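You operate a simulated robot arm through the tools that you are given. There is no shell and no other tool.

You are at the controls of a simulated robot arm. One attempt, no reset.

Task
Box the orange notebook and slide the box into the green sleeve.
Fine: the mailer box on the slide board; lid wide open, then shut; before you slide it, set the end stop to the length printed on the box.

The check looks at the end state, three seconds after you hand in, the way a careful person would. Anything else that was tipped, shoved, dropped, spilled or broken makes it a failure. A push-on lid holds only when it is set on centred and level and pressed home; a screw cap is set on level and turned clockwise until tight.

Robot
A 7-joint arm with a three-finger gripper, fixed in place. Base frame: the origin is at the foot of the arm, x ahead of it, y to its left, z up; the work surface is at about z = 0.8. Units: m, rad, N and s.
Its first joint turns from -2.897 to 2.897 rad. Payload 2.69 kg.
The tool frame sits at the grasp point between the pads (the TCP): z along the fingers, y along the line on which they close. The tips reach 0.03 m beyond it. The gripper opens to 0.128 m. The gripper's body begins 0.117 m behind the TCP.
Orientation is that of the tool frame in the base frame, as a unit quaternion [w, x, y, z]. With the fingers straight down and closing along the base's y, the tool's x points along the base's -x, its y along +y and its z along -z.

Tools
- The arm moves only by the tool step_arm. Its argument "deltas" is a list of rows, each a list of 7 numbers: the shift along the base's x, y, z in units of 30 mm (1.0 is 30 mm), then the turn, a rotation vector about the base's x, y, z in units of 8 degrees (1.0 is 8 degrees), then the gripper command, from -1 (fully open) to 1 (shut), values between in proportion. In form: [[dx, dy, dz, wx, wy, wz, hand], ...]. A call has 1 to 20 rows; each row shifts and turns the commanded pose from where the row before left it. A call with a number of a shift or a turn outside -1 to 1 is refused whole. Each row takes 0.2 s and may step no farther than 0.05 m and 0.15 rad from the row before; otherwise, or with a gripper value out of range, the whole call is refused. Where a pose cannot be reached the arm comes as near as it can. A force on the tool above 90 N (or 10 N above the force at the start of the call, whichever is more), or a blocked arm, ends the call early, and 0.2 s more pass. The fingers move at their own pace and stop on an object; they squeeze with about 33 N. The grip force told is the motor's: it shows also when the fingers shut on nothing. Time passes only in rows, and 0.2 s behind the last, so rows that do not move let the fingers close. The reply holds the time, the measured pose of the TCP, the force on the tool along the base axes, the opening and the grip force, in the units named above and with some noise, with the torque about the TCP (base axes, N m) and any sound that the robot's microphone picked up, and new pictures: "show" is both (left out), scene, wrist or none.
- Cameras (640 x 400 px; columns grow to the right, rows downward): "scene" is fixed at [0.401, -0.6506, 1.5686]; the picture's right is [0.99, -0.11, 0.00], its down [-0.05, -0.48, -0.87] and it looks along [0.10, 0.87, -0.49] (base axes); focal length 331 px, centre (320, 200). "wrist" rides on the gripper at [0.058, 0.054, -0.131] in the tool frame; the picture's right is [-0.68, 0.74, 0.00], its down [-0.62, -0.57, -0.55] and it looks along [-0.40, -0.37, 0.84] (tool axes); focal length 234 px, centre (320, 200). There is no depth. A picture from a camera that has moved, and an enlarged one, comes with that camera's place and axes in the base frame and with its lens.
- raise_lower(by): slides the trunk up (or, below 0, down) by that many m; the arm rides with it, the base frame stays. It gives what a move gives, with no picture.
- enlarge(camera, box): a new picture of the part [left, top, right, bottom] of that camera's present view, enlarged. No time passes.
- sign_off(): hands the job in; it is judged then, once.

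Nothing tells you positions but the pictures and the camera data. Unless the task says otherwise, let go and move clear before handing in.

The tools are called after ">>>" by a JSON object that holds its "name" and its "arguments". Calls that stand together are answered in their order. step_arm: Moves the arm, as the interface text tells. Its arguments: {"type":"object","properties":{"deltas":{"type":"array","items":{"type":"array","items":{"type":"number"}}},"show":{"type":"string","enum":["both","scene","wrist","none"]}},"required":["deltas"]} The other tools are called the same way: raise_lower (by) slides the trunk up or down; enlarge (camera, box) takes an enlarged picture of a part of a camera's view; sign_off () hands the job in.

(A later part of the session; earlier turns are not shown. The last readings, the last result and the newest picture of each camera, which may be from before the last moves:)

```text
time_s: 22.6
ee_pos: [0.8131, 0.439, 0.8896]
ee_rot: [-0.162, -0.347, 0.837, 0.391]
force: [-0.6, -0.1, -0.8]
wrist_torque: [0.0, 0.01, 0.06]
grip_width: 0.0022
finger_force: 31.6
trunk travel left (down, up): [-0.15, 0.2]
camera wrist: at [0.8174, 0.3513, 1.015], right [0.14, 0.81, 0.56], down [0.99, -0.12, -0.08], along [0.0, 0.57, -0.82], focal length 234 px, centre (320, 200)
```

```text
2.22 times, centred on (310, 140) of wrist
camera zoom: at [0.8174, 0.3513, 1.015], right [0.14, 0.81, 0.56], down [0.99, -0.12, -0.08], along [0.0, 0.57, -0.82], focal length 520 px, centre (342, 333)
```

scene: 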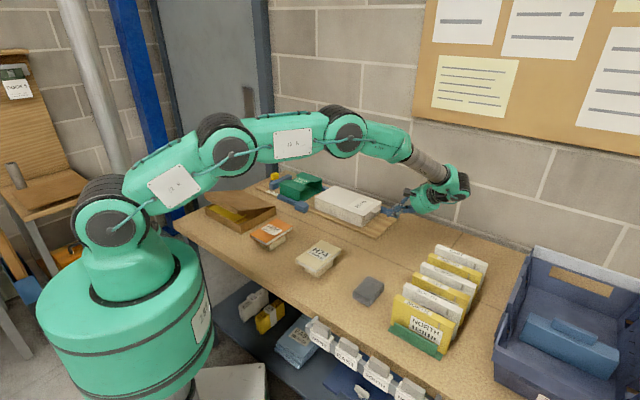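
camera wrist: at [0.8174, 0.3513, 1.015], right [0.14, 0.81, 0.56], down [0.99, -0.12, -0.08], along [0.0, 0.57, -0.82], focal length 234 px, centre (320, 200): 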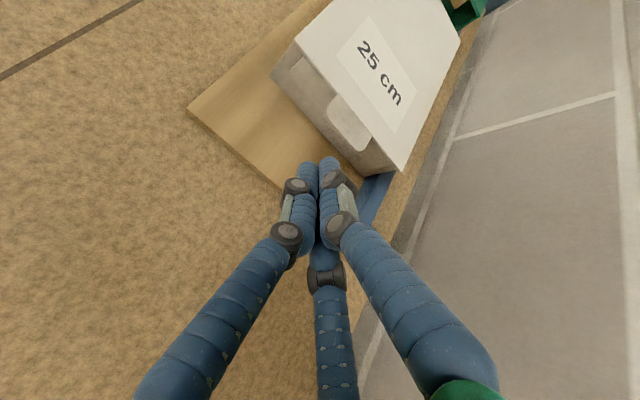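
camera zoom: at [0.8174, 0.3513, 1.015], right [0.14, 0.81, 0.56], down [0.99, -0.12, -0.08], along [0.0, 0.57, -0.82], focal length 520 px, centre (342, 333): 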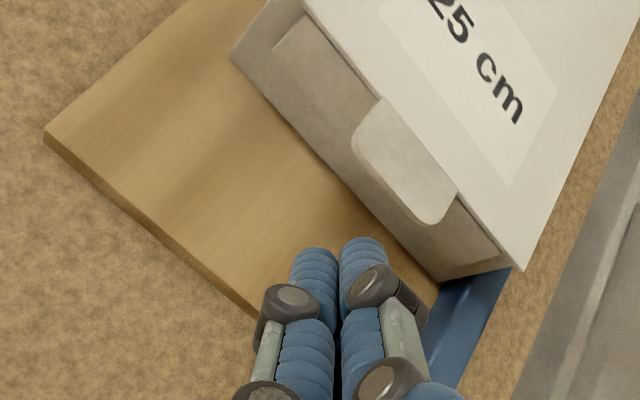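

The tab's underside is reachable; the front flap hangs over the end face. I'll slide the fingertips in under the tab now.

>>> {"name": "step_arm", "arguments": {"deltas": [[-0.389, 0.389, -0.44, 0, 0, 0, 1], [-0.389, 0.389, -0.44, 0, 0, 0, 1], [-0.389, 0.389, -0.44, 0, 0, 0, 1]]}}

>>> {"name": "enlarge", "arguments": {"camera": "scene", "box": [330, 160, 450, 250]}}

>>> {"name": "enlarge", "arguments": {"camera": "wrist", "box": [220, 80, 420, 240]}}

```text
time_s: 23.4
ee_pos: [0.7767, 0.4737, 0.8506]
ee_rot: [-0.162, -0.348, 0.837, 0.391]
force: [-0.4, -0.9, 0.7]
wrist_torque: [0.02, -0.02, 0.02]
grip_width: 0.002
finger_force: 31.8
trunk travel left (down, up): [-0.15, 0.2]
camera wrist: at [0.7819, 0.3862, 0.9757], right [0.14, 0.81, 0.56], down [0.99, -0.12, -0.08], along [0.0, 0.57, -0.82], focal length 234 px, centre (320, 200)
```

scene: 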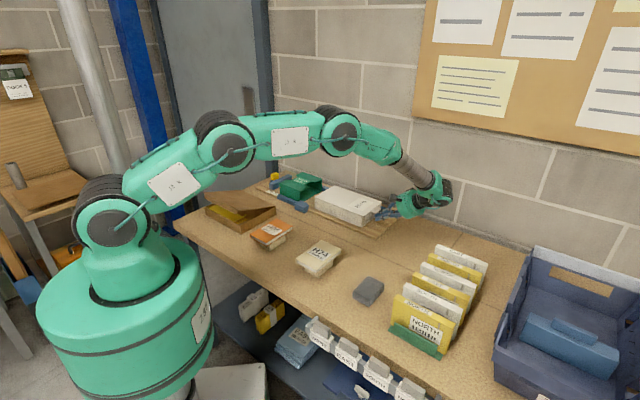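
wrist: 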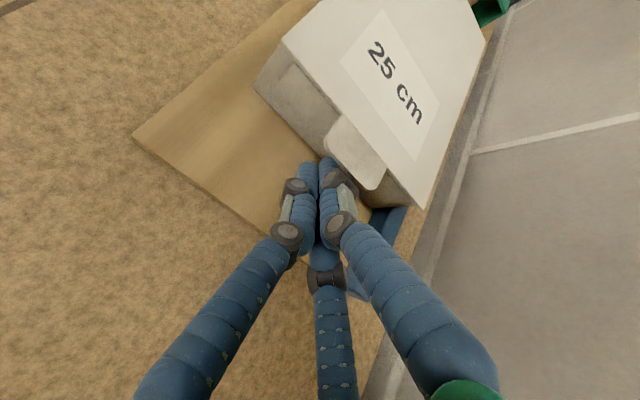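

```text
4.44 times, centred on (390, 205) of scene
camera zoom: at [0.401, -0.6506, 1.5686], right [0.99, -0.11, 0.0], down [-0.05, -0.48, -0.87], along [0.1, 0.87, -0.49], focal length 1472 px, centre (9, 178)
```

zoom: 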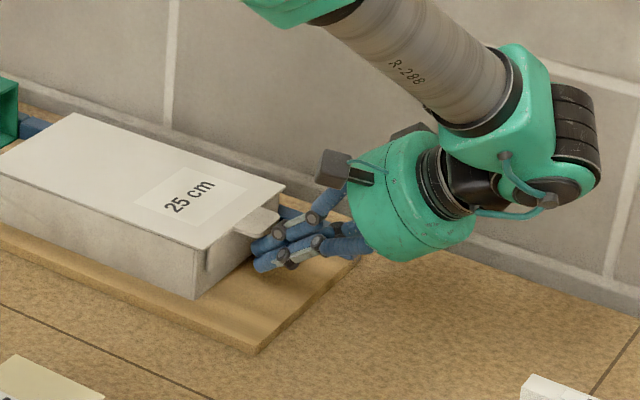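

```text
2.50 times, centred on (320, 160) of wrist
camera zoom: at [0.7819, 0.3862, 0.9757], right [0.14, 0.81, 0.56], down [0.99, -0.12, -0.08], along [0.0, 0.57, -0.82], focal length 585 px, centre (320, 300)
```

zoom: 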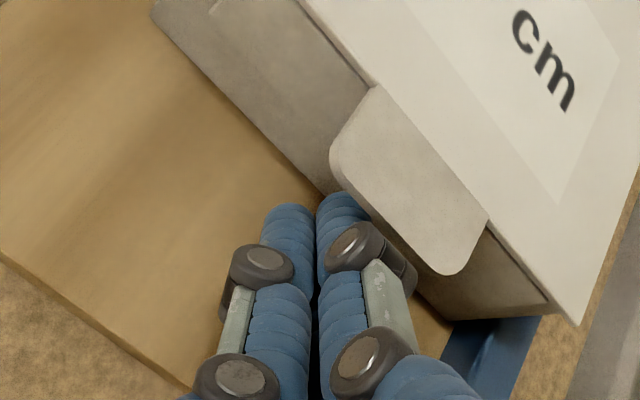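

The fingertips are under the tab. I'll lift along the hinge arc a little (about 10°) and check.

>>> {"name": "step_arm", "arguments": {"deltas": [[-0.066, 0.066, 0.28, 0, 0, 0, 1], [-0.012, 0.012, 0.43, -0.124, -0.124, 0, 1], [-0.012, 0.012, 0.43, -0.124, -0.124, 0, 1], [-0.033, 0.033, 0.42, -0.124, -0.124, 0, 1], [-0.033, 0.033, 0.42, -0.124, -0.124, 0, 1]]}}

>>> {"name": "enlarge", "arguments": {"camera": "scene", "box": [300, 150, 440, 250]}}

```text
time_s: 24.6
ee_pos: [0.7733, 0.4793, 0.9083]
ee_rot: [-0.144, -0.354, 0.855, 0.349]
force: [-0.1, -0.2, 0.1]
wrist_torque: [0.02, 0.03, -0.04]
grip_width: 0.0023
finger_force: 31.2
trunk travel left (down, up): [-0.15, 0.2]
camera wrist: at [0.7686, 0.4006, 1.0398], right [0.11, 0.85, 0.52], down [0.99, -0.12, 0.0], along [0.06, 0.51, -0.86], focal length 234 px, centre (320, 200)
```

scene: 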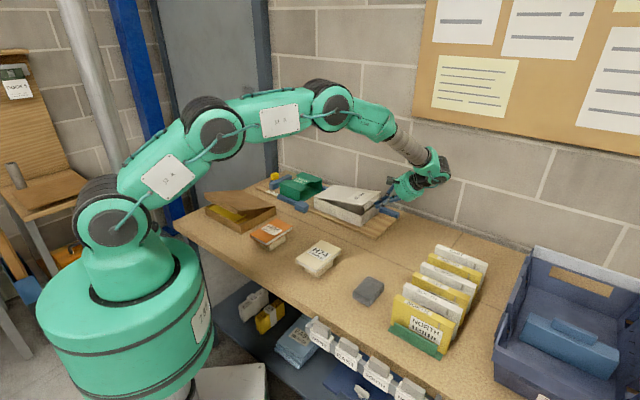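
wrist: 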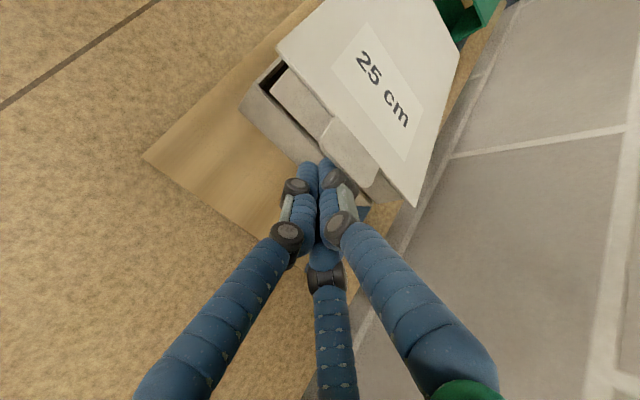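

```text
4.00 times, centred on (370, 200) of scene
camera zoom: at [0.401, -0.6506, 1.5686], right [0.99, -0.11, 0.0], down [-0.05, -0.48, -0.87], along [0.1, 0.87, -0.49], focal length 1325 px, centre (120, 200)
```

zoom: 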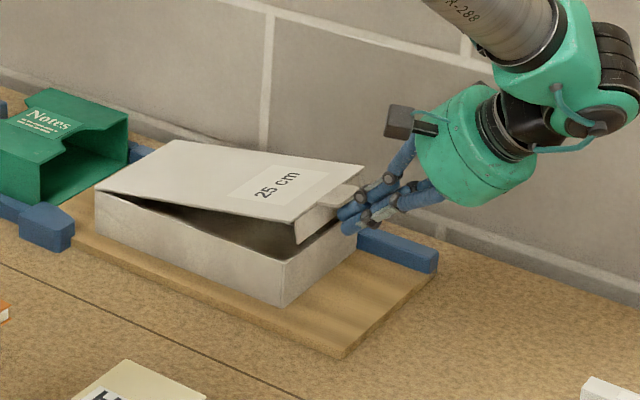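

The lid is lifting, hinged at the left end, with a tuck flap at its right. I'll dip the fingers slightly to see whether the lid holds by itself.

>>> {"name": "step_arm", "arguments": {"deltas": [[0, 0, -0.3, 0, 0, 0, 1], [0, 0, -0.3, 0, 0, 0, 1]], "show": "none"}}

>>> {"name": "enlarge", "arguments": {"camera": "scene", "box": [300, 150, 440, 250]}}

```text
time_s: 25.2
ee_pos: [0.7733, 0.4807, 0.8908]
ee_rot: [-0.145, -0.355, 0.855, 0.349]
force: [-0.3, -0.1, 1.0]
wrist_torque: [0.03, -0.01, -0.01]
grip_width: 0.002
finger_force: 32.0
trunk travel left (down, up): [-0.15, 0.2]
```

```text
4.00 times, centred on (370, 200) of scene
camera zoom: at [0.401, -0.6506, 1.5686], right [0.99, -0.11, 0.0], down [-0.05, -0.48, -0.87], along [0.1, 0.87, -0.49], focal length 1325 px, centre (120, 200)
```

zoom: 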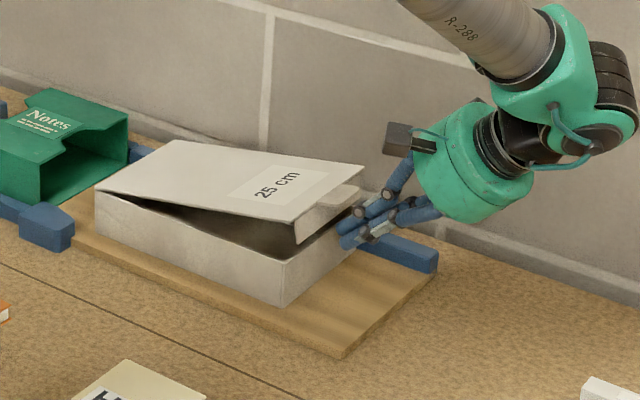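

The lid stays where it is left, so its hinge has friction. I'll carry on lifting along the arc to about 45°.

>>> {"name": "step_arm", "arguments": {"deltas": [[0.019, -0.019, 0.64, 0, 0, 0, 1], [-0.118, 0.118, 0.807, -0.247, -0.247, 0, 1], [-0.167, 0.167, 0.777, -0.247, -0.247, 0, 1], [-0.212, 0.212, 0.763, -0.247, -0.247, 0, 1], [-0.257, 0.257, 0.733, -0.247, -0.247, 0, 1], [-0.304, 0.304, 0.693, -0.247, -0.247, 0, 1], [-0.344, 0.344, 0.653, -0.247, -0.247, 0, 1], [-0.379, 0.379, 0.613, -0.247, -0.247, 0, 1]]}}

>>> {"name": "enlarge", "arguments": {"camera": "scene", "box": [270, 120, 430, 250]}}

```text
time_s: 27.0
ee_pos: [0.7221, 0.5318, 1.062]
ee_rot: [-0.083, -0.373, 0.902, 0.198]
force: [1.2, -0.5, -0.2]
wrist_torque: [0.02, 0.0, 0.03]
grip_width: 0.0021
finger_force: 31.3
trunk travel left (down, up): [-0.15, 0.2]
camera wrist: at [0.683, 0.4856, 1.2036], right [0.0, 0.95, 0.31], down [0.96, -0.09, 0.26], along [0.28, 0.29, -0.91], focal length 234 px, centre (320, 200)
```

scene: 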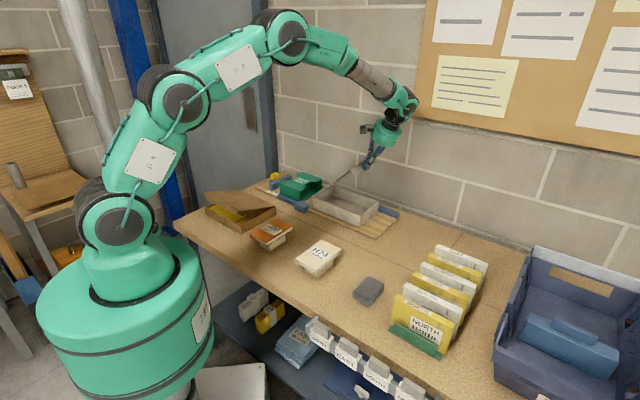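
wrist: 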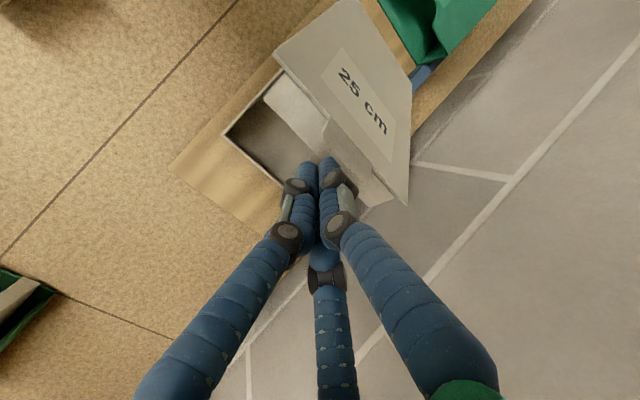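

```text
3.08 times, centred on (350, 185) of scene
camera zoom: at [0.401, -0.6506, 1.5686], right [0.99, -0.11, 0.0], down [-0.05, -0.48, -0.87], along [0.1, 0.87, -0.49], focal length 1019 px, centre (228, 246)
```

zoom: 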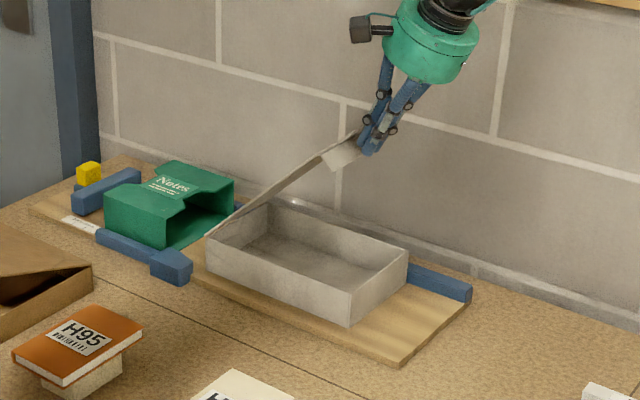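

The box is open with the lid around 45°; the box itself hasn't moved. I continue pushing the lid up to about 80°.

>>> {"name": "step_arm", "arguments": {"deltas": [[-0.49, 0.49, 0.807, 0, 0, 0, 1], [-0.412, 0.412, 0.49, 0, 0, 0, 1], [-0.441, 0.441, 0.44, 0, 0, 0, 1], [-0.467, 0.467, 0.38, 0, 0, 0, 1], [-0.488, 0.488, 0.327, 0, 0, 0, 1], [-0.507, 0.507, 0.263, 0, 0, 0, 1], [-0.521, 0.521, 0.197, 0, 0, 0, 1]]}}

>>> {"name": "enlarge", "arguments": {"camera": "scene", "box": [270, 90, 430, 250]}}

```text
time_s: 28.6
ee_pos: [0.6197, 0.6316, 1.1467]
ee_rot: [-0.082, -0.373, 0.903, 0.198]
force: [-0.5, 0.3, -0.5]
wrist_torque: [0.01, 0.02, -0.01]
grip_width: 0.002
finger_force: 31.7
trunk travel left (down, up): [-0.15, 0.2]
camera wrist: at [0.5827, 0.5858, 1.2893], right [0.01, 0.95, 0.31], down [0.96, -0.09, 0.26], along [0.28, 0.3, -0.91], focal length 234 px, centre (320, 200)
```

scene: 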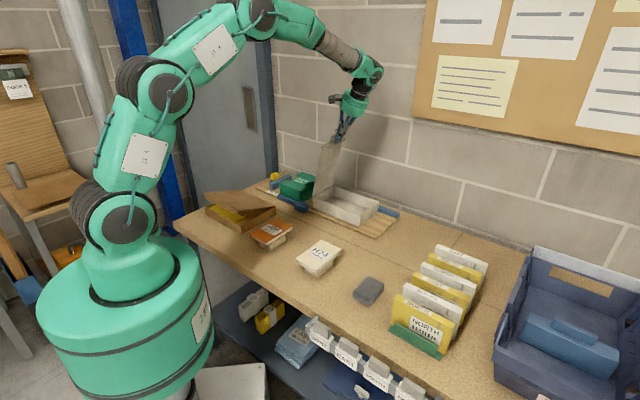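
wrist: 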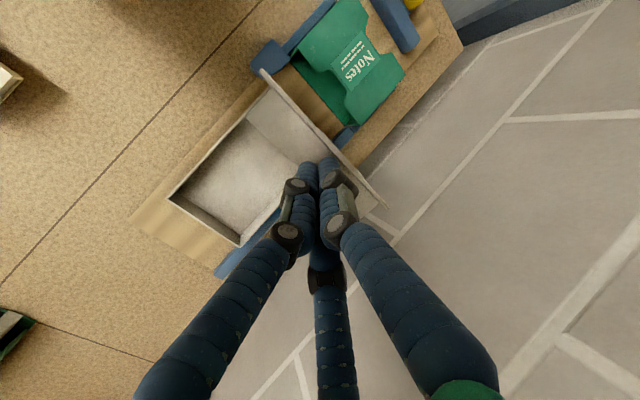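

```text
2.50 times, centred on (350, 170) of scene
camera zoom: at [0.401, -0.6506, 1.5686], right [0.99, -0.11, 0.0], down [-0.05, -0.48, -0.87], along [0.1, 0.87, -0.49], focal length 828 px, centre (245, 275)
```

zoom: 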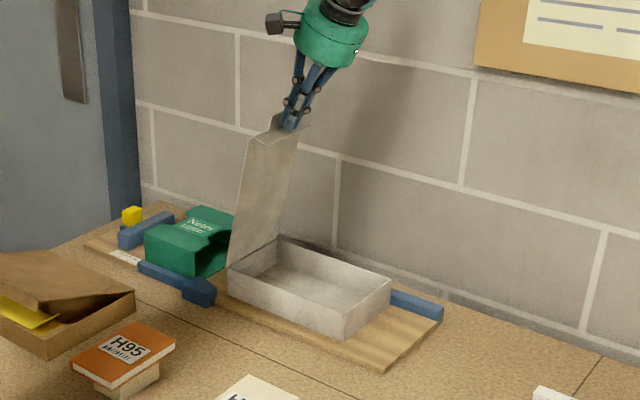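

Lid is nearly upright. I continue pushing it past vertical to about 110°.

>>> {"name": "step_arm", "arguments": {"deltas": [[-0.53, 0.53, 0.18, 0, 0, 0, 1], [-0.537, 0.537, 0.067, 0, 0, 0, 1], [-0.537, 0.537, 0, 0, 0, 0, 1], [-0.54, 0.54, -0.063, 0, 0, 0, 1], [-0.53, 0.53, -0.13, 0, 0, 0, 1], [-0.521, 0.521, -0.197, 0, 0, 0, 1]]}}

>>> {"name": "enlarge", "arguments": {"camera": "scene", "box": [250, 90, 410, 250]}}

```text
time_s: 30.0
ee_pos: [0.5252, 0.7296, 1.1473]
ee_rot: [-0.08, -0.374, 0.902, 0.2]
force: [0.1, 7.8, 23.0]
wrist_torque: [0.16, 0.09, 0.14]
grip_width: 0.0022
finger_force: 31.5
trunk travel left (down, up): [-0.15, 0.2]
camera wrist: at [0.4869, 0.683, 1.2883], right [0.0, 0.95, 0.31], down [0.96, -0.09, 0.26], along [0.28, 0.3, -0.91], focal length 234 px, centre (320, 200)
```

scene: 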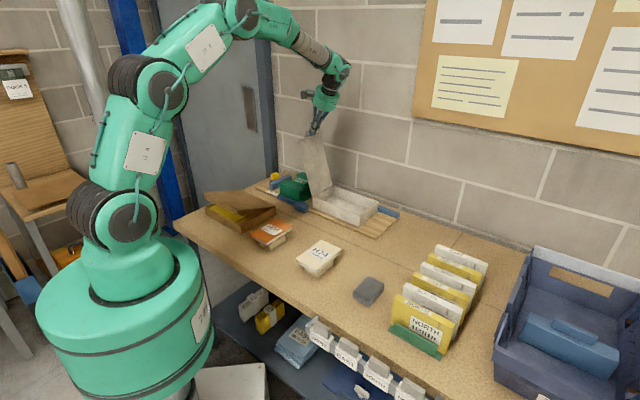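
wrist: 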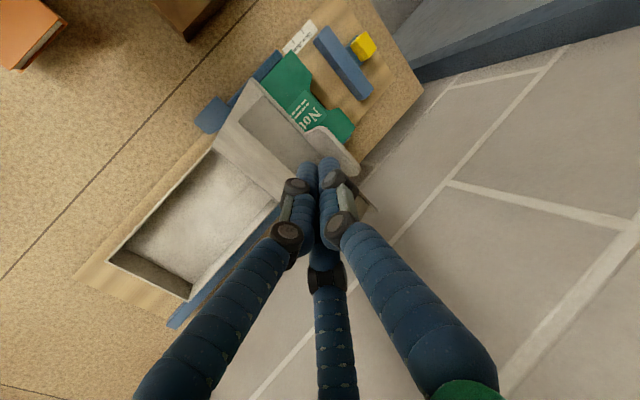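

```text
2.50 times, centred on (330, 170) of scene
camera zoom: at [0.401, -0.6506, 1.5686], right [0.99, -0.11, 0.0], down [-0.05, -0.48, -0.87], along [0.1, 0.87, -0.49], focal length 828 px, centre (295, 275)
```

zoom: 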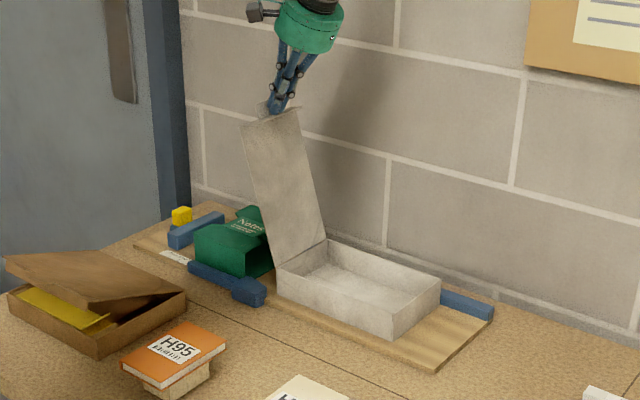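

The lid is at about 107°, leaning back over the sleeve side. The fingertips press a bit on its end, so I'll back off up and to the right and check that it stays.

>>> {"name": "step_arm", "arguments": {"deltas": [[0.1, -0.1, 0.4, 0, 0, 0, 1], [0.3, -0.3, 0.8, 0, 0, 0, 1], [0.5, -0.5, 0.8, 0, 0, 0, 1]]}}

>>> {"name": "enlarge", "arguments": {"camera": "scene", "box": [250, 90, 410, 250]}}

```text
time_s: 30.8
ee_pos: [0.5494, 0.7029, 1.204]
ee_rot: [-0.082, -0.374, 0.902, 0.199]
force: [-0.2, -0.8, -0.2]
wrist_torque: [-0.04, -0.04, 0.01]
grip_width: 0.002
finger_force: 31.7
trunk travel left (down, up): [-0.15, 0.2]
camera wrist: at [0.5123, 0.657, 1.3457], right [0.0, 0.95, 0.31], down [0.96, -0.09, 0.26], along [0.28, 0.3, -0.91], focal length 234 px, centre (320, 200)
```

scene: 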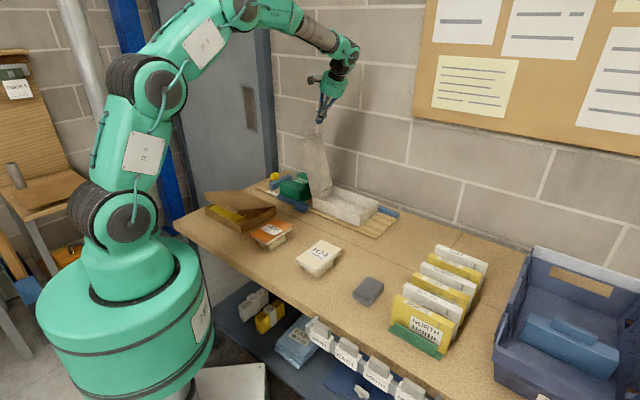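
wrist: 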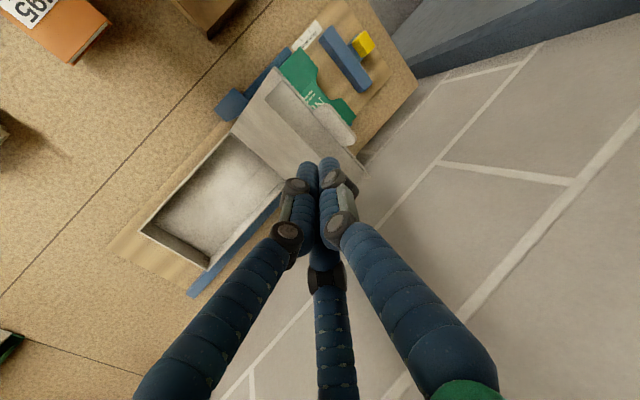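

```text
2.50 times, centred on (330, 170) of scene
camera zoom: at [0.401, -0.6506, 1.5686], right [0.99, -0.11, 0.0], down [-0.05, -0.48, -0.87], along [0.1, 0.87, -0.49], focal length 828 px, centre (295, 275)
```

zoom: 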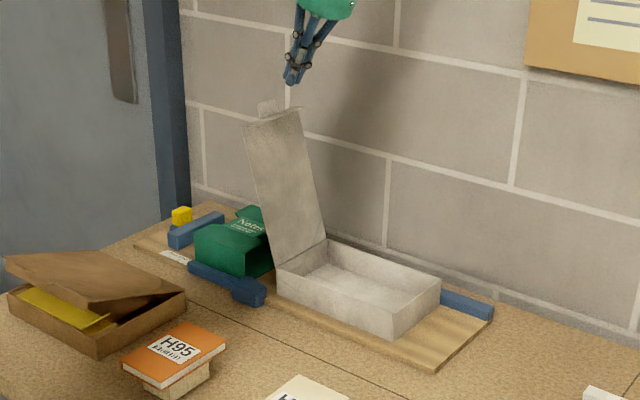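

The lid stays open on its own at about 107°. Now I go to the orange notebook at roughly (0.33, 0.40), straightening the hand on the way, for a close look.

>>> {"name": "step_arm", "arguments": {"deltas": [[-0.775, -0.84, 0, 0, 0, 0, 1], [-0.775, -0.84, 0, -0.5524, -0.5524, 0, 1], [-0.775, -0.84, 0, -0.5524, -0.5524, 0, 1], [-0.775, -0.84, 0, -0.5524, -0.5524, 0, 1], [-0.775, -0.84, -0.64, -0.5524, -0.5524, 0, 1], [-0.775, -0.84, -0.64, 0, 0, 0, 0], [-0.775, -0.84, -0.64, 0, 0, 0, -1], [-0.775, -0.84, -0.64, 0, 0, 0, -1], [-0.775, -0.84, -0.64, 0, 0, 0, -1], [-0.775, -0.84, -0.64, 0, 0, 0, -1], [-0.775, -0.84, -0.64, 0, 0, 0, -1], [-0.775, -0.84, -0.64, 0, 0, 0, -1]]}}

>>> {"name": "enlarge", "arguments": {"camera": "wrist", "box": [200, 60, 440, 240]}}

>>> {"name": "enlarge", "arguments": {"camera": "scene", "box": [200, 190, 340, 280]}}

```text
time_s: 33.4
ee_pos: [0.2727, 0.3984, 1.052]
ee_rot: [0.001, -0.383, 0.924, -0.002]
force: [-0.3, -1.0, 0.2]
wrist_torque: [0.04, 0.02, 0.02]
grip_width: 0.128
finger_force: 0.0
trunk travel left (down, up): [-0.15, 0.2]
camera wrist: at [0.1926, 0.3958, 1.1836], right [-0.04, 1.0, 0.0], down [0.83, 0.04, 0.55], along [0.55, 0.02, -0.83], focal length 234 px, centre (320, 200)
```

scene: 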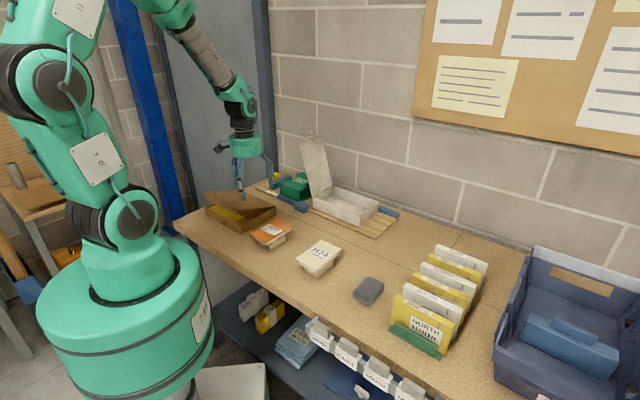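
wrist: 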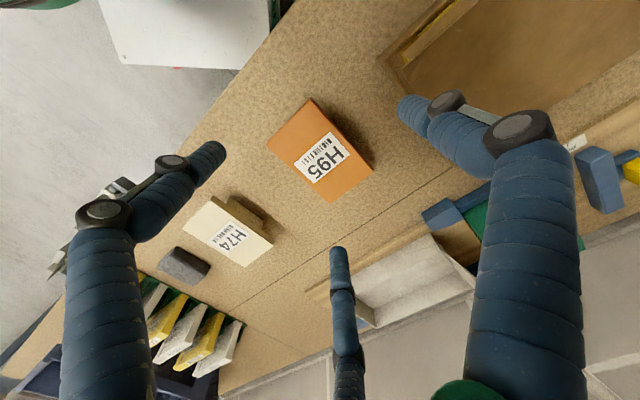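

```text
2.22 times, centred on (320, 150) of wrist
camera zoom: at [0.1926, 0.3958, 1.1836], right [-0.04, 1.0, 0.0], down [0.83, 0.04, 0.55], along [0.55, 0.02, -0.83], focal length 520 px, centre (320, 311)
```

zoom: 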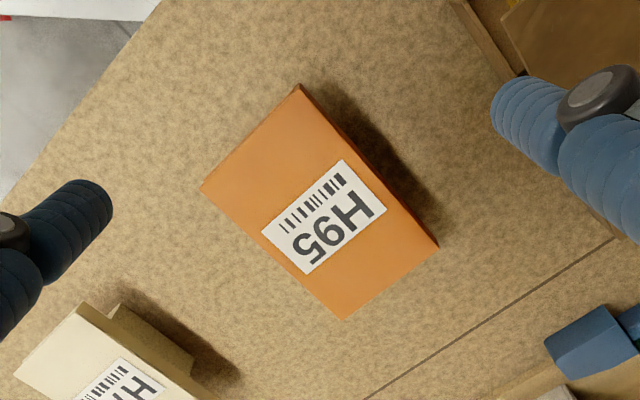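

```text
4.44 times, centred on (270, 235) of scene
camera zoom: at [0.401, -0.6506, 1.5686], right [0.99, -0.11, 0.0], down [-0.05, -0.48, -0.87], along [0.1, 0.87, -0.49], focal length 1472 px, centre (542, 44)
```

zoom: 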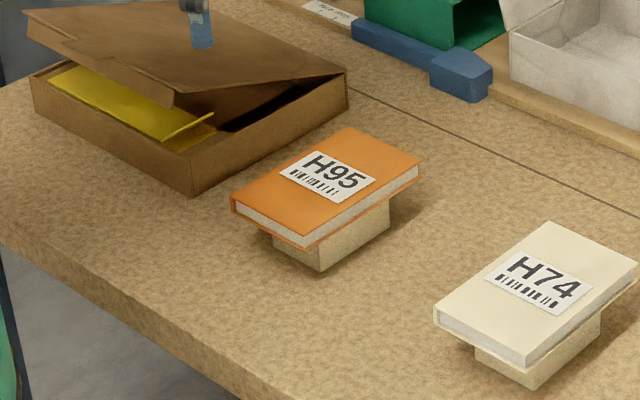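

The orange notebook is about 9 x 14 cm, long side toward the wall, top at z≈0.855, on a narrower stand, centred near (0.334, 0.403). With the three-finger hand, I'll straddle its 9 cm width with the finger pair and put the single finger behind its wall-side end, so I turn the hand 90° and hover over it.

>>> {"name": "step_arm", "arguments": {"deltas": [[0.21, 0.05, -0.1, 0, 0, -1, -1], [0.21, 0.05, -0.1, 0, 0, -1, -1], [0.21, 0.05, -0.1, 0, 0, -1, -1], [0.21, 0.05, -0.1, 0, 0, -1, -1], [0.21, 0.05, -0.1, 0, 0, -1, -1], [0.21, 0.05, -0.1, 0, 0, -1, -1], [0.21, 0.05, -0.1, 0, 0, -1, -1], [0.21, 0.05, -0.1, 0, 0, -1, -1], [0.21, 0.05, -0.1, 0, 0, -1, -1], [0.21, 0.05, -0.1, 0, 0, -1, -1], [0.21, 0.05, -0.1, 0, 0, -1, -1], [0.21, 0.06, -0.1, 0, 0, -0.25, -1]]}}

>>> {"name": "enlarge", "arguments": {"camera": "wrist", "box": [160, 60, 480, 300]}}

```text
time_s: 36.0
ee_pos: [0.3492, 0.4168, 1.0152]
ee_rot: [-0.001, 0.384, 0.923, -0.001]
force: [-0.1, -0.7, 0.5]
wrist_torque: [0.03, -0.01, -0.02]
grip_width: 0.1282
finger_force: 0.1
trunk travel left (down, up): [-0.15, 0.2]
camera wrist: at [0.3451, 0.4971, 1.1466], right [1.0, 0.04, 0.0], down [0.04, -0.83, 0.55], along [0.02, -0.55, -0.83], focal length 234 px, centre (320, 200)
```

scene: 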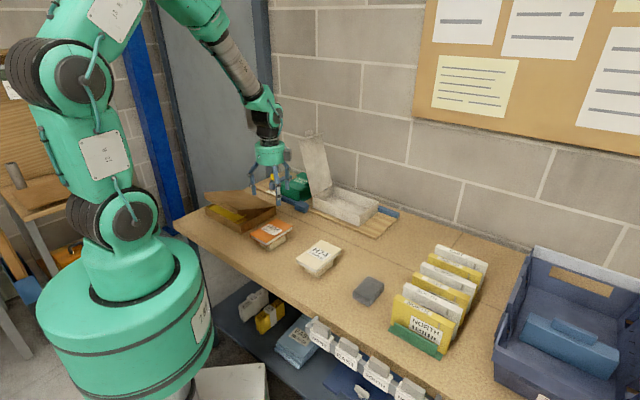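
wrist: 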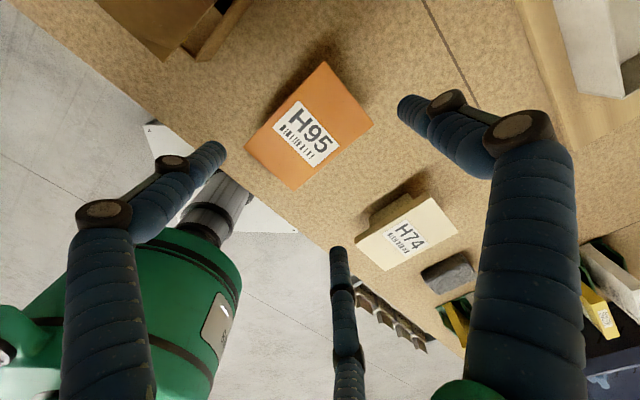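

```text
1.67 times, centred on (320, 180) of wrist
camera zoom: at [0.3451, 0.4971, 1.1466], right [1.0, 0.04, 0.0], down [0.04, -0.83, 0.55], along [0.02, -0.55, -0.83], focal length 390 px, centre (320, 233)
```

zoom: 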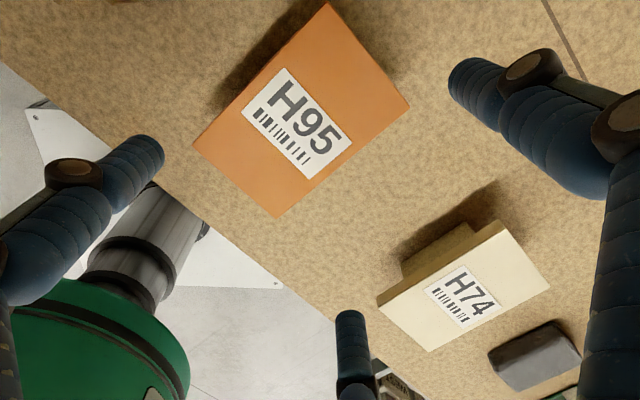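

Measurements agree: notebook centre ≈ (0.333, 0.4015), long axis along 45°. I'll descend to just above it and check clearance.

>>> {"name": "step_arm", "arguments": {"deltas": [[-0.02, -0.02, -1, 0, 0, 0, -1], [-0.02, -0.02, -1, 0, 0, 0, -1], [0, 0, -1, 0, 0, 0, -1], [0, 0, -0.9, 0, 0, 0, -1]]}}

>>> {"name": "enlarge", "arguments": {"camera": "wrist", "box": [160, 60, 480, 300]}}

>>> {"name": "enlarge", "arguments": {"camera": "scene", "box": [200, 180, 340, 280]}}

```text
time_s: 37.0
ee_pos: [0.3483, 0.4148, 0.8965]
ee_rot: [-0.001, 0.383, 0.924, -0.002]
force: [-0.2, 0.7, -0.7]
wrist_torque: [0.0, 0.01, -0.01]
grip_width: 0.1277
finger_force: 0.1
trunk travel left (down, up): [-0.15, 0.2]
camera wrist: at [0.3443, 0.4949, 1.0274], right [1.0, 0.04, 0.0], down [0.04, -0.83, 0.55], along [0.02, -0.55, -0.83], focal length 234 px, centre (320, 200)
```

scene: 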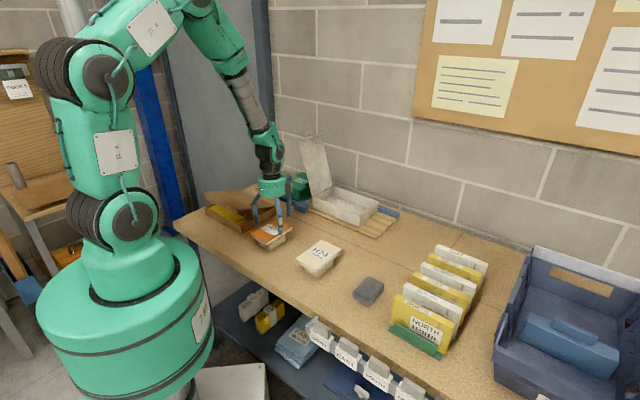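
wrist: 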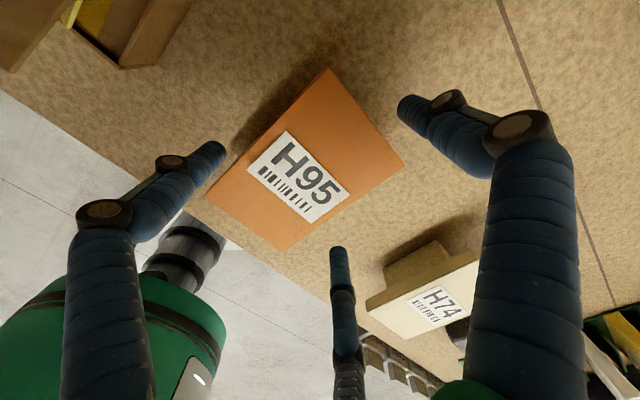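

```text
1.67 times, centred on (320, 180) of wrist
camera zoom: at [0.3443, 0.4949, 1.0274], right [1.0, 0.04, 0.0], down [0.04, -0.83, 0.55], along [0.02, -0.55, -0.83], focal length 390 px, centre (320, 233)
```

zoom: 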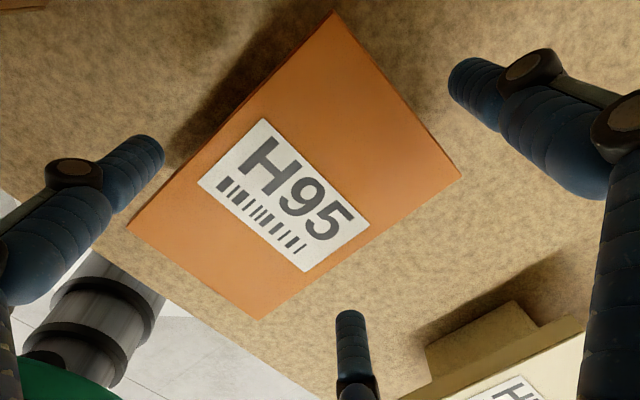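

```text
4.00 times, centred on (270, 230) of scene
camera zoom: at [0.401, -0.6506, 1.5686], right [0.99, -0.11, 0.0], down [-0.05, -0.48, -0.87], along [0.1, 0.87, -0.49], focal length 1325 px, centre (520, 80)
```

zoom: 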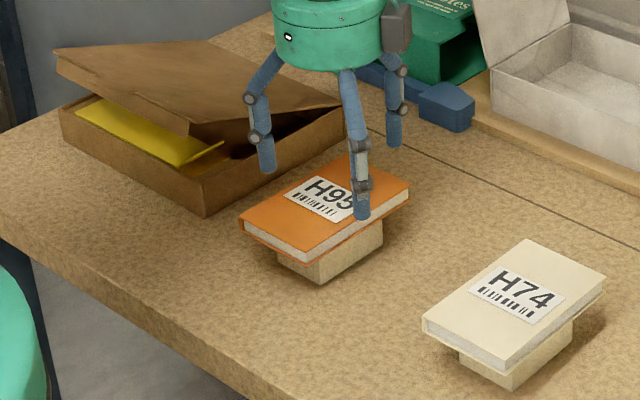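

The three fingers clear the notebook on all sides. I'll lower to its level and close the hand.

>>> {"name": "step_arm", "arguments": {"deltas": [[-0.05, 0.05, -0.5, 0, 0, 0, -1], [0, 0, -0.5, 0, 0, 0, -1], [0, 0, 0, 0, 0, 0, -0.6], [0, 0, 0, 0, 0, 0, -0.3], [0, 0, 0, 0, 0, 0, 0], [0, 0, 0, 0, 0, 0, 0.5], [0, 0, 0, 0, 0, 0, 1], [0, 0, 0, 0, 0, 0, 1]]}}

>>> {"name": "enlarge", "arguments": {"camera": "wrist", "box": [160, 60, 480, 300]}}

>>> {"name": "enlarge", "arguments": {"camera": "scene", "box": [200, 180, 340, 280]}}

```text
time_s: 38.8
ee_pos: [0.3476, 0.4157, 0.8669]
ee_rot: [0.0, 0.383, 0.924, -0.001]
force: [-2.2, -0.3, 2.0]
wrist_torque: [0.08, 0.09, 0.02]
grip_width: 0.1048
finger_force: 33.3
trunk travel left (down, up): [-0.15, 0.2]
camera wrist: at [0.3432, 0.4962, 0.9986], right [1.0, 0.04, 0.0], down [0.04, -0.83, 0.55], along [0.02, -0.55, -0.83], focal length 234 px, centre (320, 200)
```

scene: 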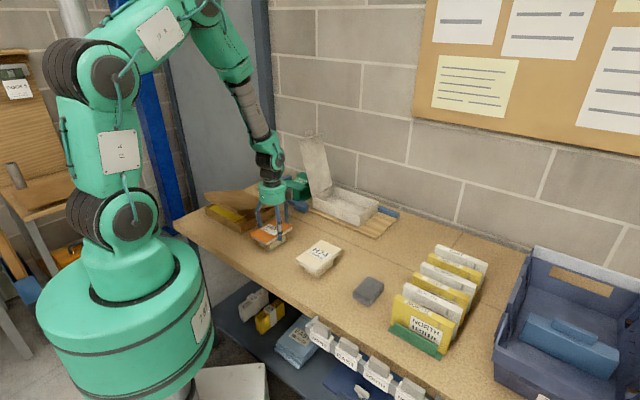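
wrist: 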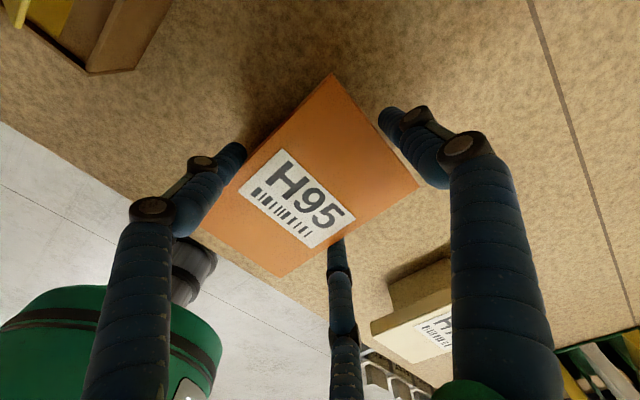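

```text
1.67 times, centred on (320, 180) of wrist
camera zoom: at [0.3432, 0.4962, 0.9986], right [1.0, 0.04, 0.0], down [0.04, -0.83, 0.55], along [0.02, -0.55, -0.83], focal length 390 px, centre (320, 233)
```

zoom: 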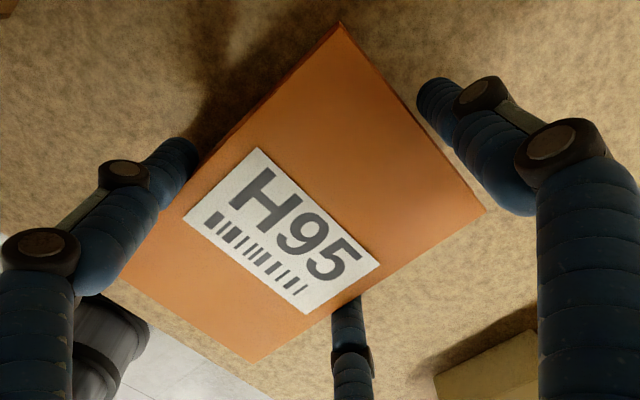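

```text
4.00 times, centred on (270, 230) of scene
camera zoom: at [0.401, -0.6506, 1.5686], right [0.99, -0.11, 0.0], down [-0.05, -0.48, -0.87], along [0.1, 0.87, -0.49], focal length 1325 px, centre (520, 80)
```

zoom: 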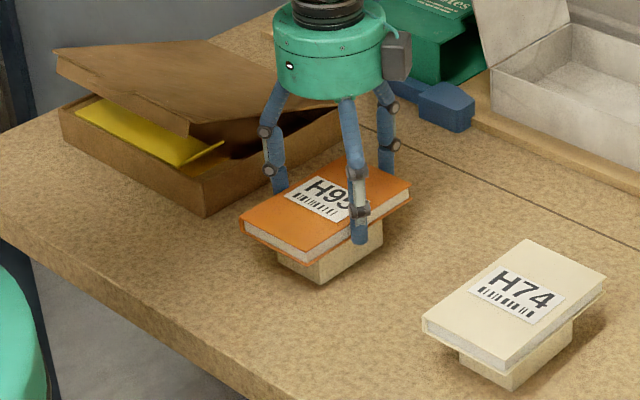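

All three fingers have closed around the notebook (width 0.105, as expected). I'll lift slowly and check that it comes along level.

>>> {"name": "step_arm", "arguments": {"deltas": [[0, 0, 0.2, 0, 0, 0, 1], [0, 0, 0.3, 0, 0, 0, 1], [0, 0, 0.4, 0, 0, 0, 1], [0, 0, 0.6, 0, 0, 0, 1]]}}

>>> {"name": "enlarge", "arguments": {"camera": "scene", "box": [200, 160, 340, 280]}}

```text
time_s: 39.8
ee_pos: [0.3452, 0.4174, 0.9113]
ee_rot: [-0.001, 0.383, 0.924, -0.003]
force: [0.3, 0.8, -2.1]
wrist_torque: [0.05, -0.03, 0.02]
grip_width: 0.1047
finger_force: 33.2
trunk travel left (down, up): [-0.15, 0.2]
camera wrist: at [0.3416, 0.4973, 1.0425], right [1.0, 0.04, 0.0], down [0.04, -0.83, 0.55], along [0.02, -0.55, -0.83], focal length 234 px, centre (320, 200)
```

scene: 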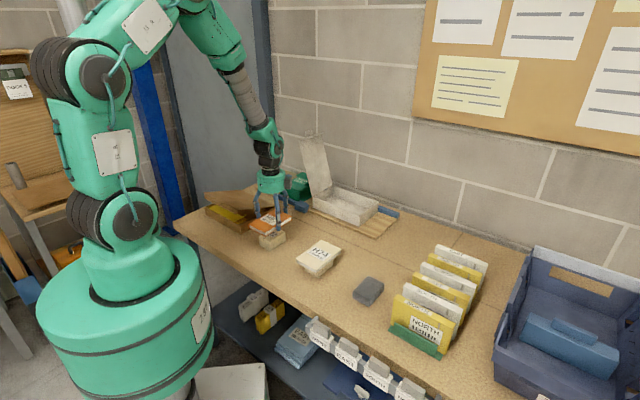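
wrist: 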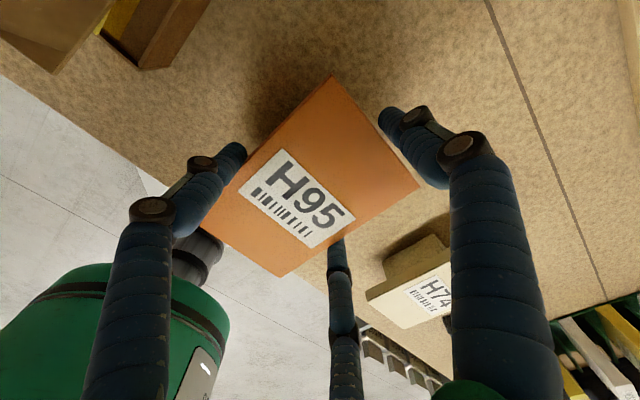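

```text
3.33 times, centred on (270, 220) of scene
camera zoom: at [0.401, -0.6506, 1.5686], right [0.99, -0.11, 0.0], down [-0.05, -0.48, -0.87], along [0.1, 0.87, -0.49], focal length 1104 px, centre (487, 133)
```

zoom: 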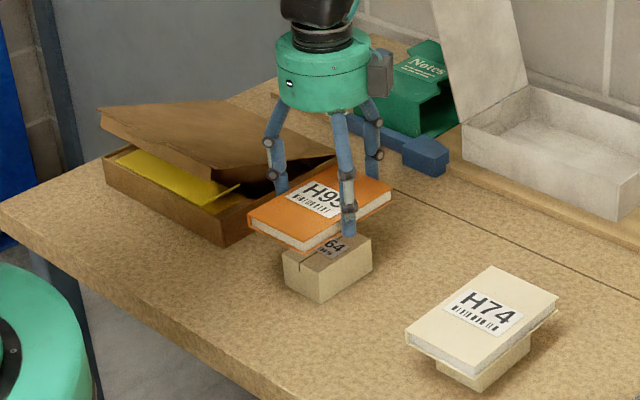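

The notebook is held level. I'll raise it, carry it over the open box, and turn it 90° so its long side runs along the box.

>>> {"name": "step_arm", "arguments": {"deltas": [[0, 0, 0.8, 0, 0, 0, 1], [0, 0, 1, 0, 0, 0, 1], [0, 0, 1, 0, 0, 0, 1], [0, 0, 1, 0, 0, 0, 1], [0.83, 0.527, 0.6, 0, 0, 0.9375, 1], [0.83, 0.527, 0.2, 0, 0, 0.9375, 1], [0.83, 0.527, 0, 0, 0, 0.9375, 1], [0.83, 0.527, 0, 0, 0, 0.9375, 1], [0.83, 0.527, 0, 0, 0, 0.9375, 1], [0.83, 0.527, 0, 0, 0, 0.9375, 1], [0.83, 0.527, 0, 0, 0, 0.9375, 1], [0.83, 0.527, 0, 0, 0, 0.9375, 1], [0.83, 0.527, 0, 0, 0, 0.9375, 1], [0.83, 0.527, 0, 0, 0, 0.9375, 1], [0.83, 0.527, 0, 0, 0, 0.9375, 1], [0.83, 0.527, 0, 0, 0, 0.9375, 1]]}}

>>> {"name": "enlarge", "arguments": {"camera": "scene", "box": [250, 100, 430, 250]}}

>>> {"name": "enlarge", "arguments": {"camera": "wrist", "box": [160, 40, 480, 280]}}

```text
time_s: 43.2
ee_pos: [0.6457, 0.6068, 1.0512]
ee_rot: [0.001, -0.384, 0.923, -0.002]
force: [-0.4, 0.5, -2.4]
wrist_torque: [0.05, 0.02, 0.04]
grip_width: 0.1047
finger_force: 32.8
trunk travel left (down, up): [-0.15, 0.2]
camera wrist: at [0.5648, 0.6031, 1.1825], right [-0.05, 1.0, 0.0], down [0.83, 0.04, 0.55], along [0.55, 0.02, -0.83], focal length 234 px, centre (320, 200)
```

scene: 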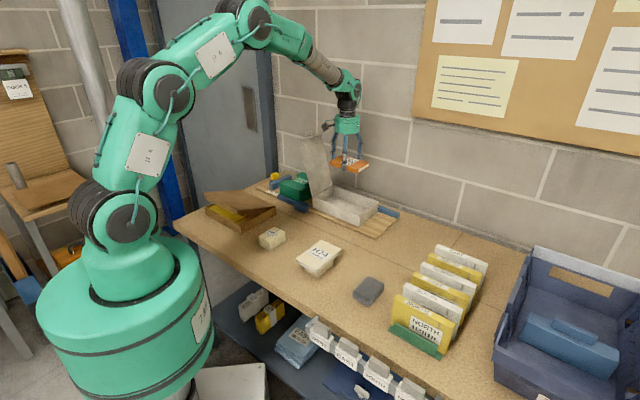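
wrist: 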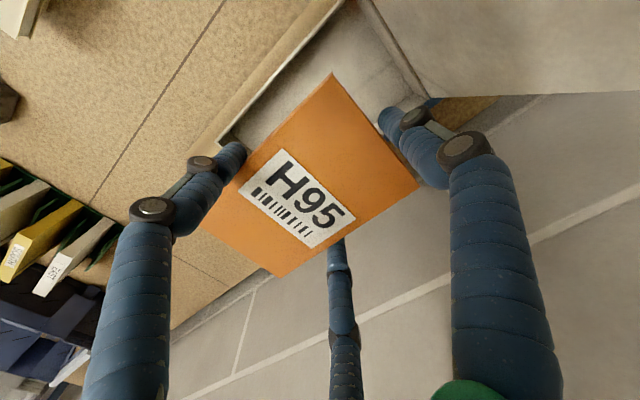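

```text
2.67 times, centred on (340, 175) of scene
camera zoom: at [0.401, -0.6506, 1.5686], right [0.99, -0.11, 0.0], down [-0.05, -0.48, -0.87], along [0.1, 0.87, -0.49], focal length 883 px, centre (267, 267)
```

zoom: 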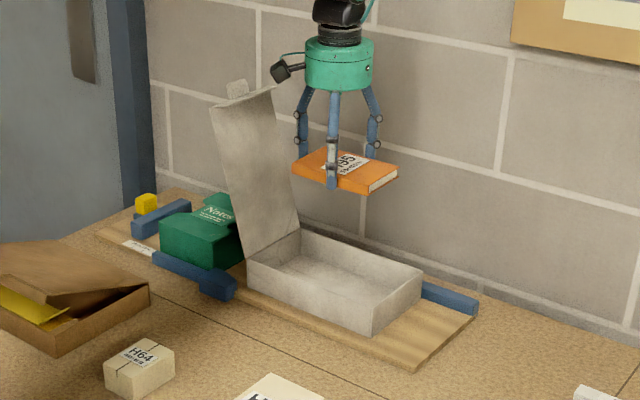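

```text
1.67 times, centred on (320, 160) of wrist
camera zoom: at [0.5648, 0.6031, 1.1825], right [-0.05, 1.0, 0.0], down [0.83, 0.04, 0.55], along [0.55, 0.02, -0.83], focal length 390 px, centre (320, 267)
```

zoom: 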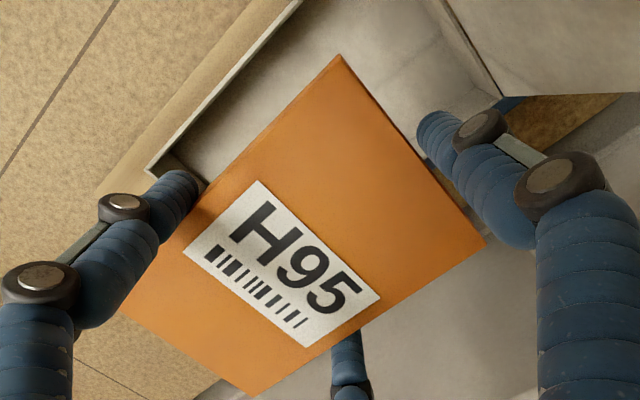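

The notebook is over the box. The box appears to have slid about 1–1.5 cm toward the sleeve during the lid opening, which is harmless. I'll lower to just above the rim and check clearances.

>>> {"name": "step_arm", "arguments": {"deltas": [[-0.035, 0.035, -0.95, 0, 0, 0, 1], [-0.035, 0.035, -0.95, 0, 0, 0, 1], [-0.035, 0.035, -0.95, 0, 0, 0, 1], [-0.035, 0.035, -0.95, 0, 0, 0, 1], [-0.035, 0.035, -0.95, 0, 0, 0, 1]]}}

>>> {"name": "enlarge", "arguments": {"camera": "scene", "box": [280, 140, 420, 250]}}

>>> {"name": "enlarge", "arguments": {"camera": "wrist", "box": [160, 40, 480, 280]}}

```text
time_s: 44.4
ee_pos: [0.6398, 0.613, 0.909]
ee_rot: [0.0, -0.383, 0.924, -0.002]
force: [0.3, 0.1, -1.5]
wrist_torque: [0.03, 0.04, -0.04]
grip_width: 0.1048
finger_force: 32.9
trunk travel left (down, up): [-0.15, 0.2]
camera wrist: at [0.5597, 0.6105, 1.0416], right [-0.04, 1.0, 0.0], down [0.83, 0.04, 0.55], along [0.55, 0.02, -0.83], focal length 234 px, centre (320, 200)
```

scene: 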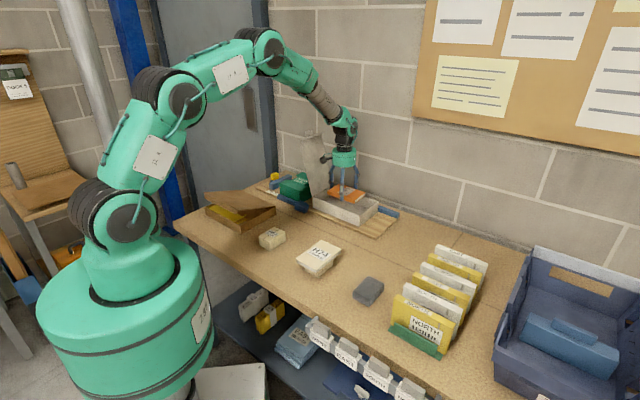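
wrist: 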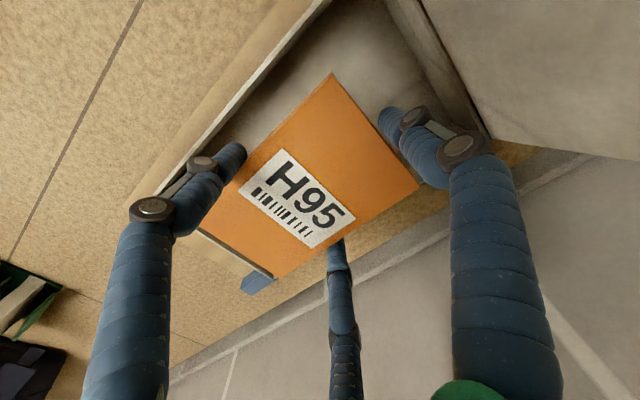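

```text
3.64 times, centred on (350, 195) of scene
camera zoom: at [0.401, -0.6506, 1.5686], right [0.99, -0.11, 0.0], down [-0.05, -0.48, -0.87], along [0.1, 0.87, -0.49], focal length 1205 px, centre (211, 218)
```

zoom: 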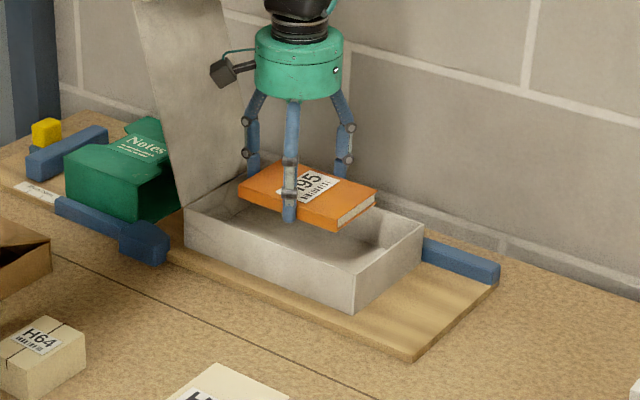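

```text
1.67 times, centred on (320, 160) of wrist
camera zoom: at [0.5597, 0.6105, 1.0416], right [-0.04, 1.0, 0.0], down [0.83, 0.04, 0.55], along [0.55, 0.02, -0.83], focal length 390 px, centre (320, 267)
```

zoom: 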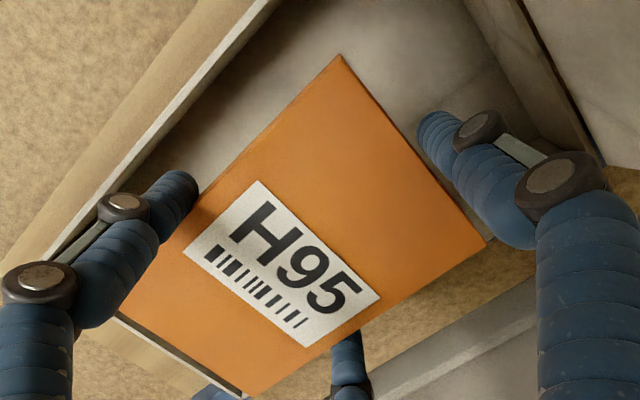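

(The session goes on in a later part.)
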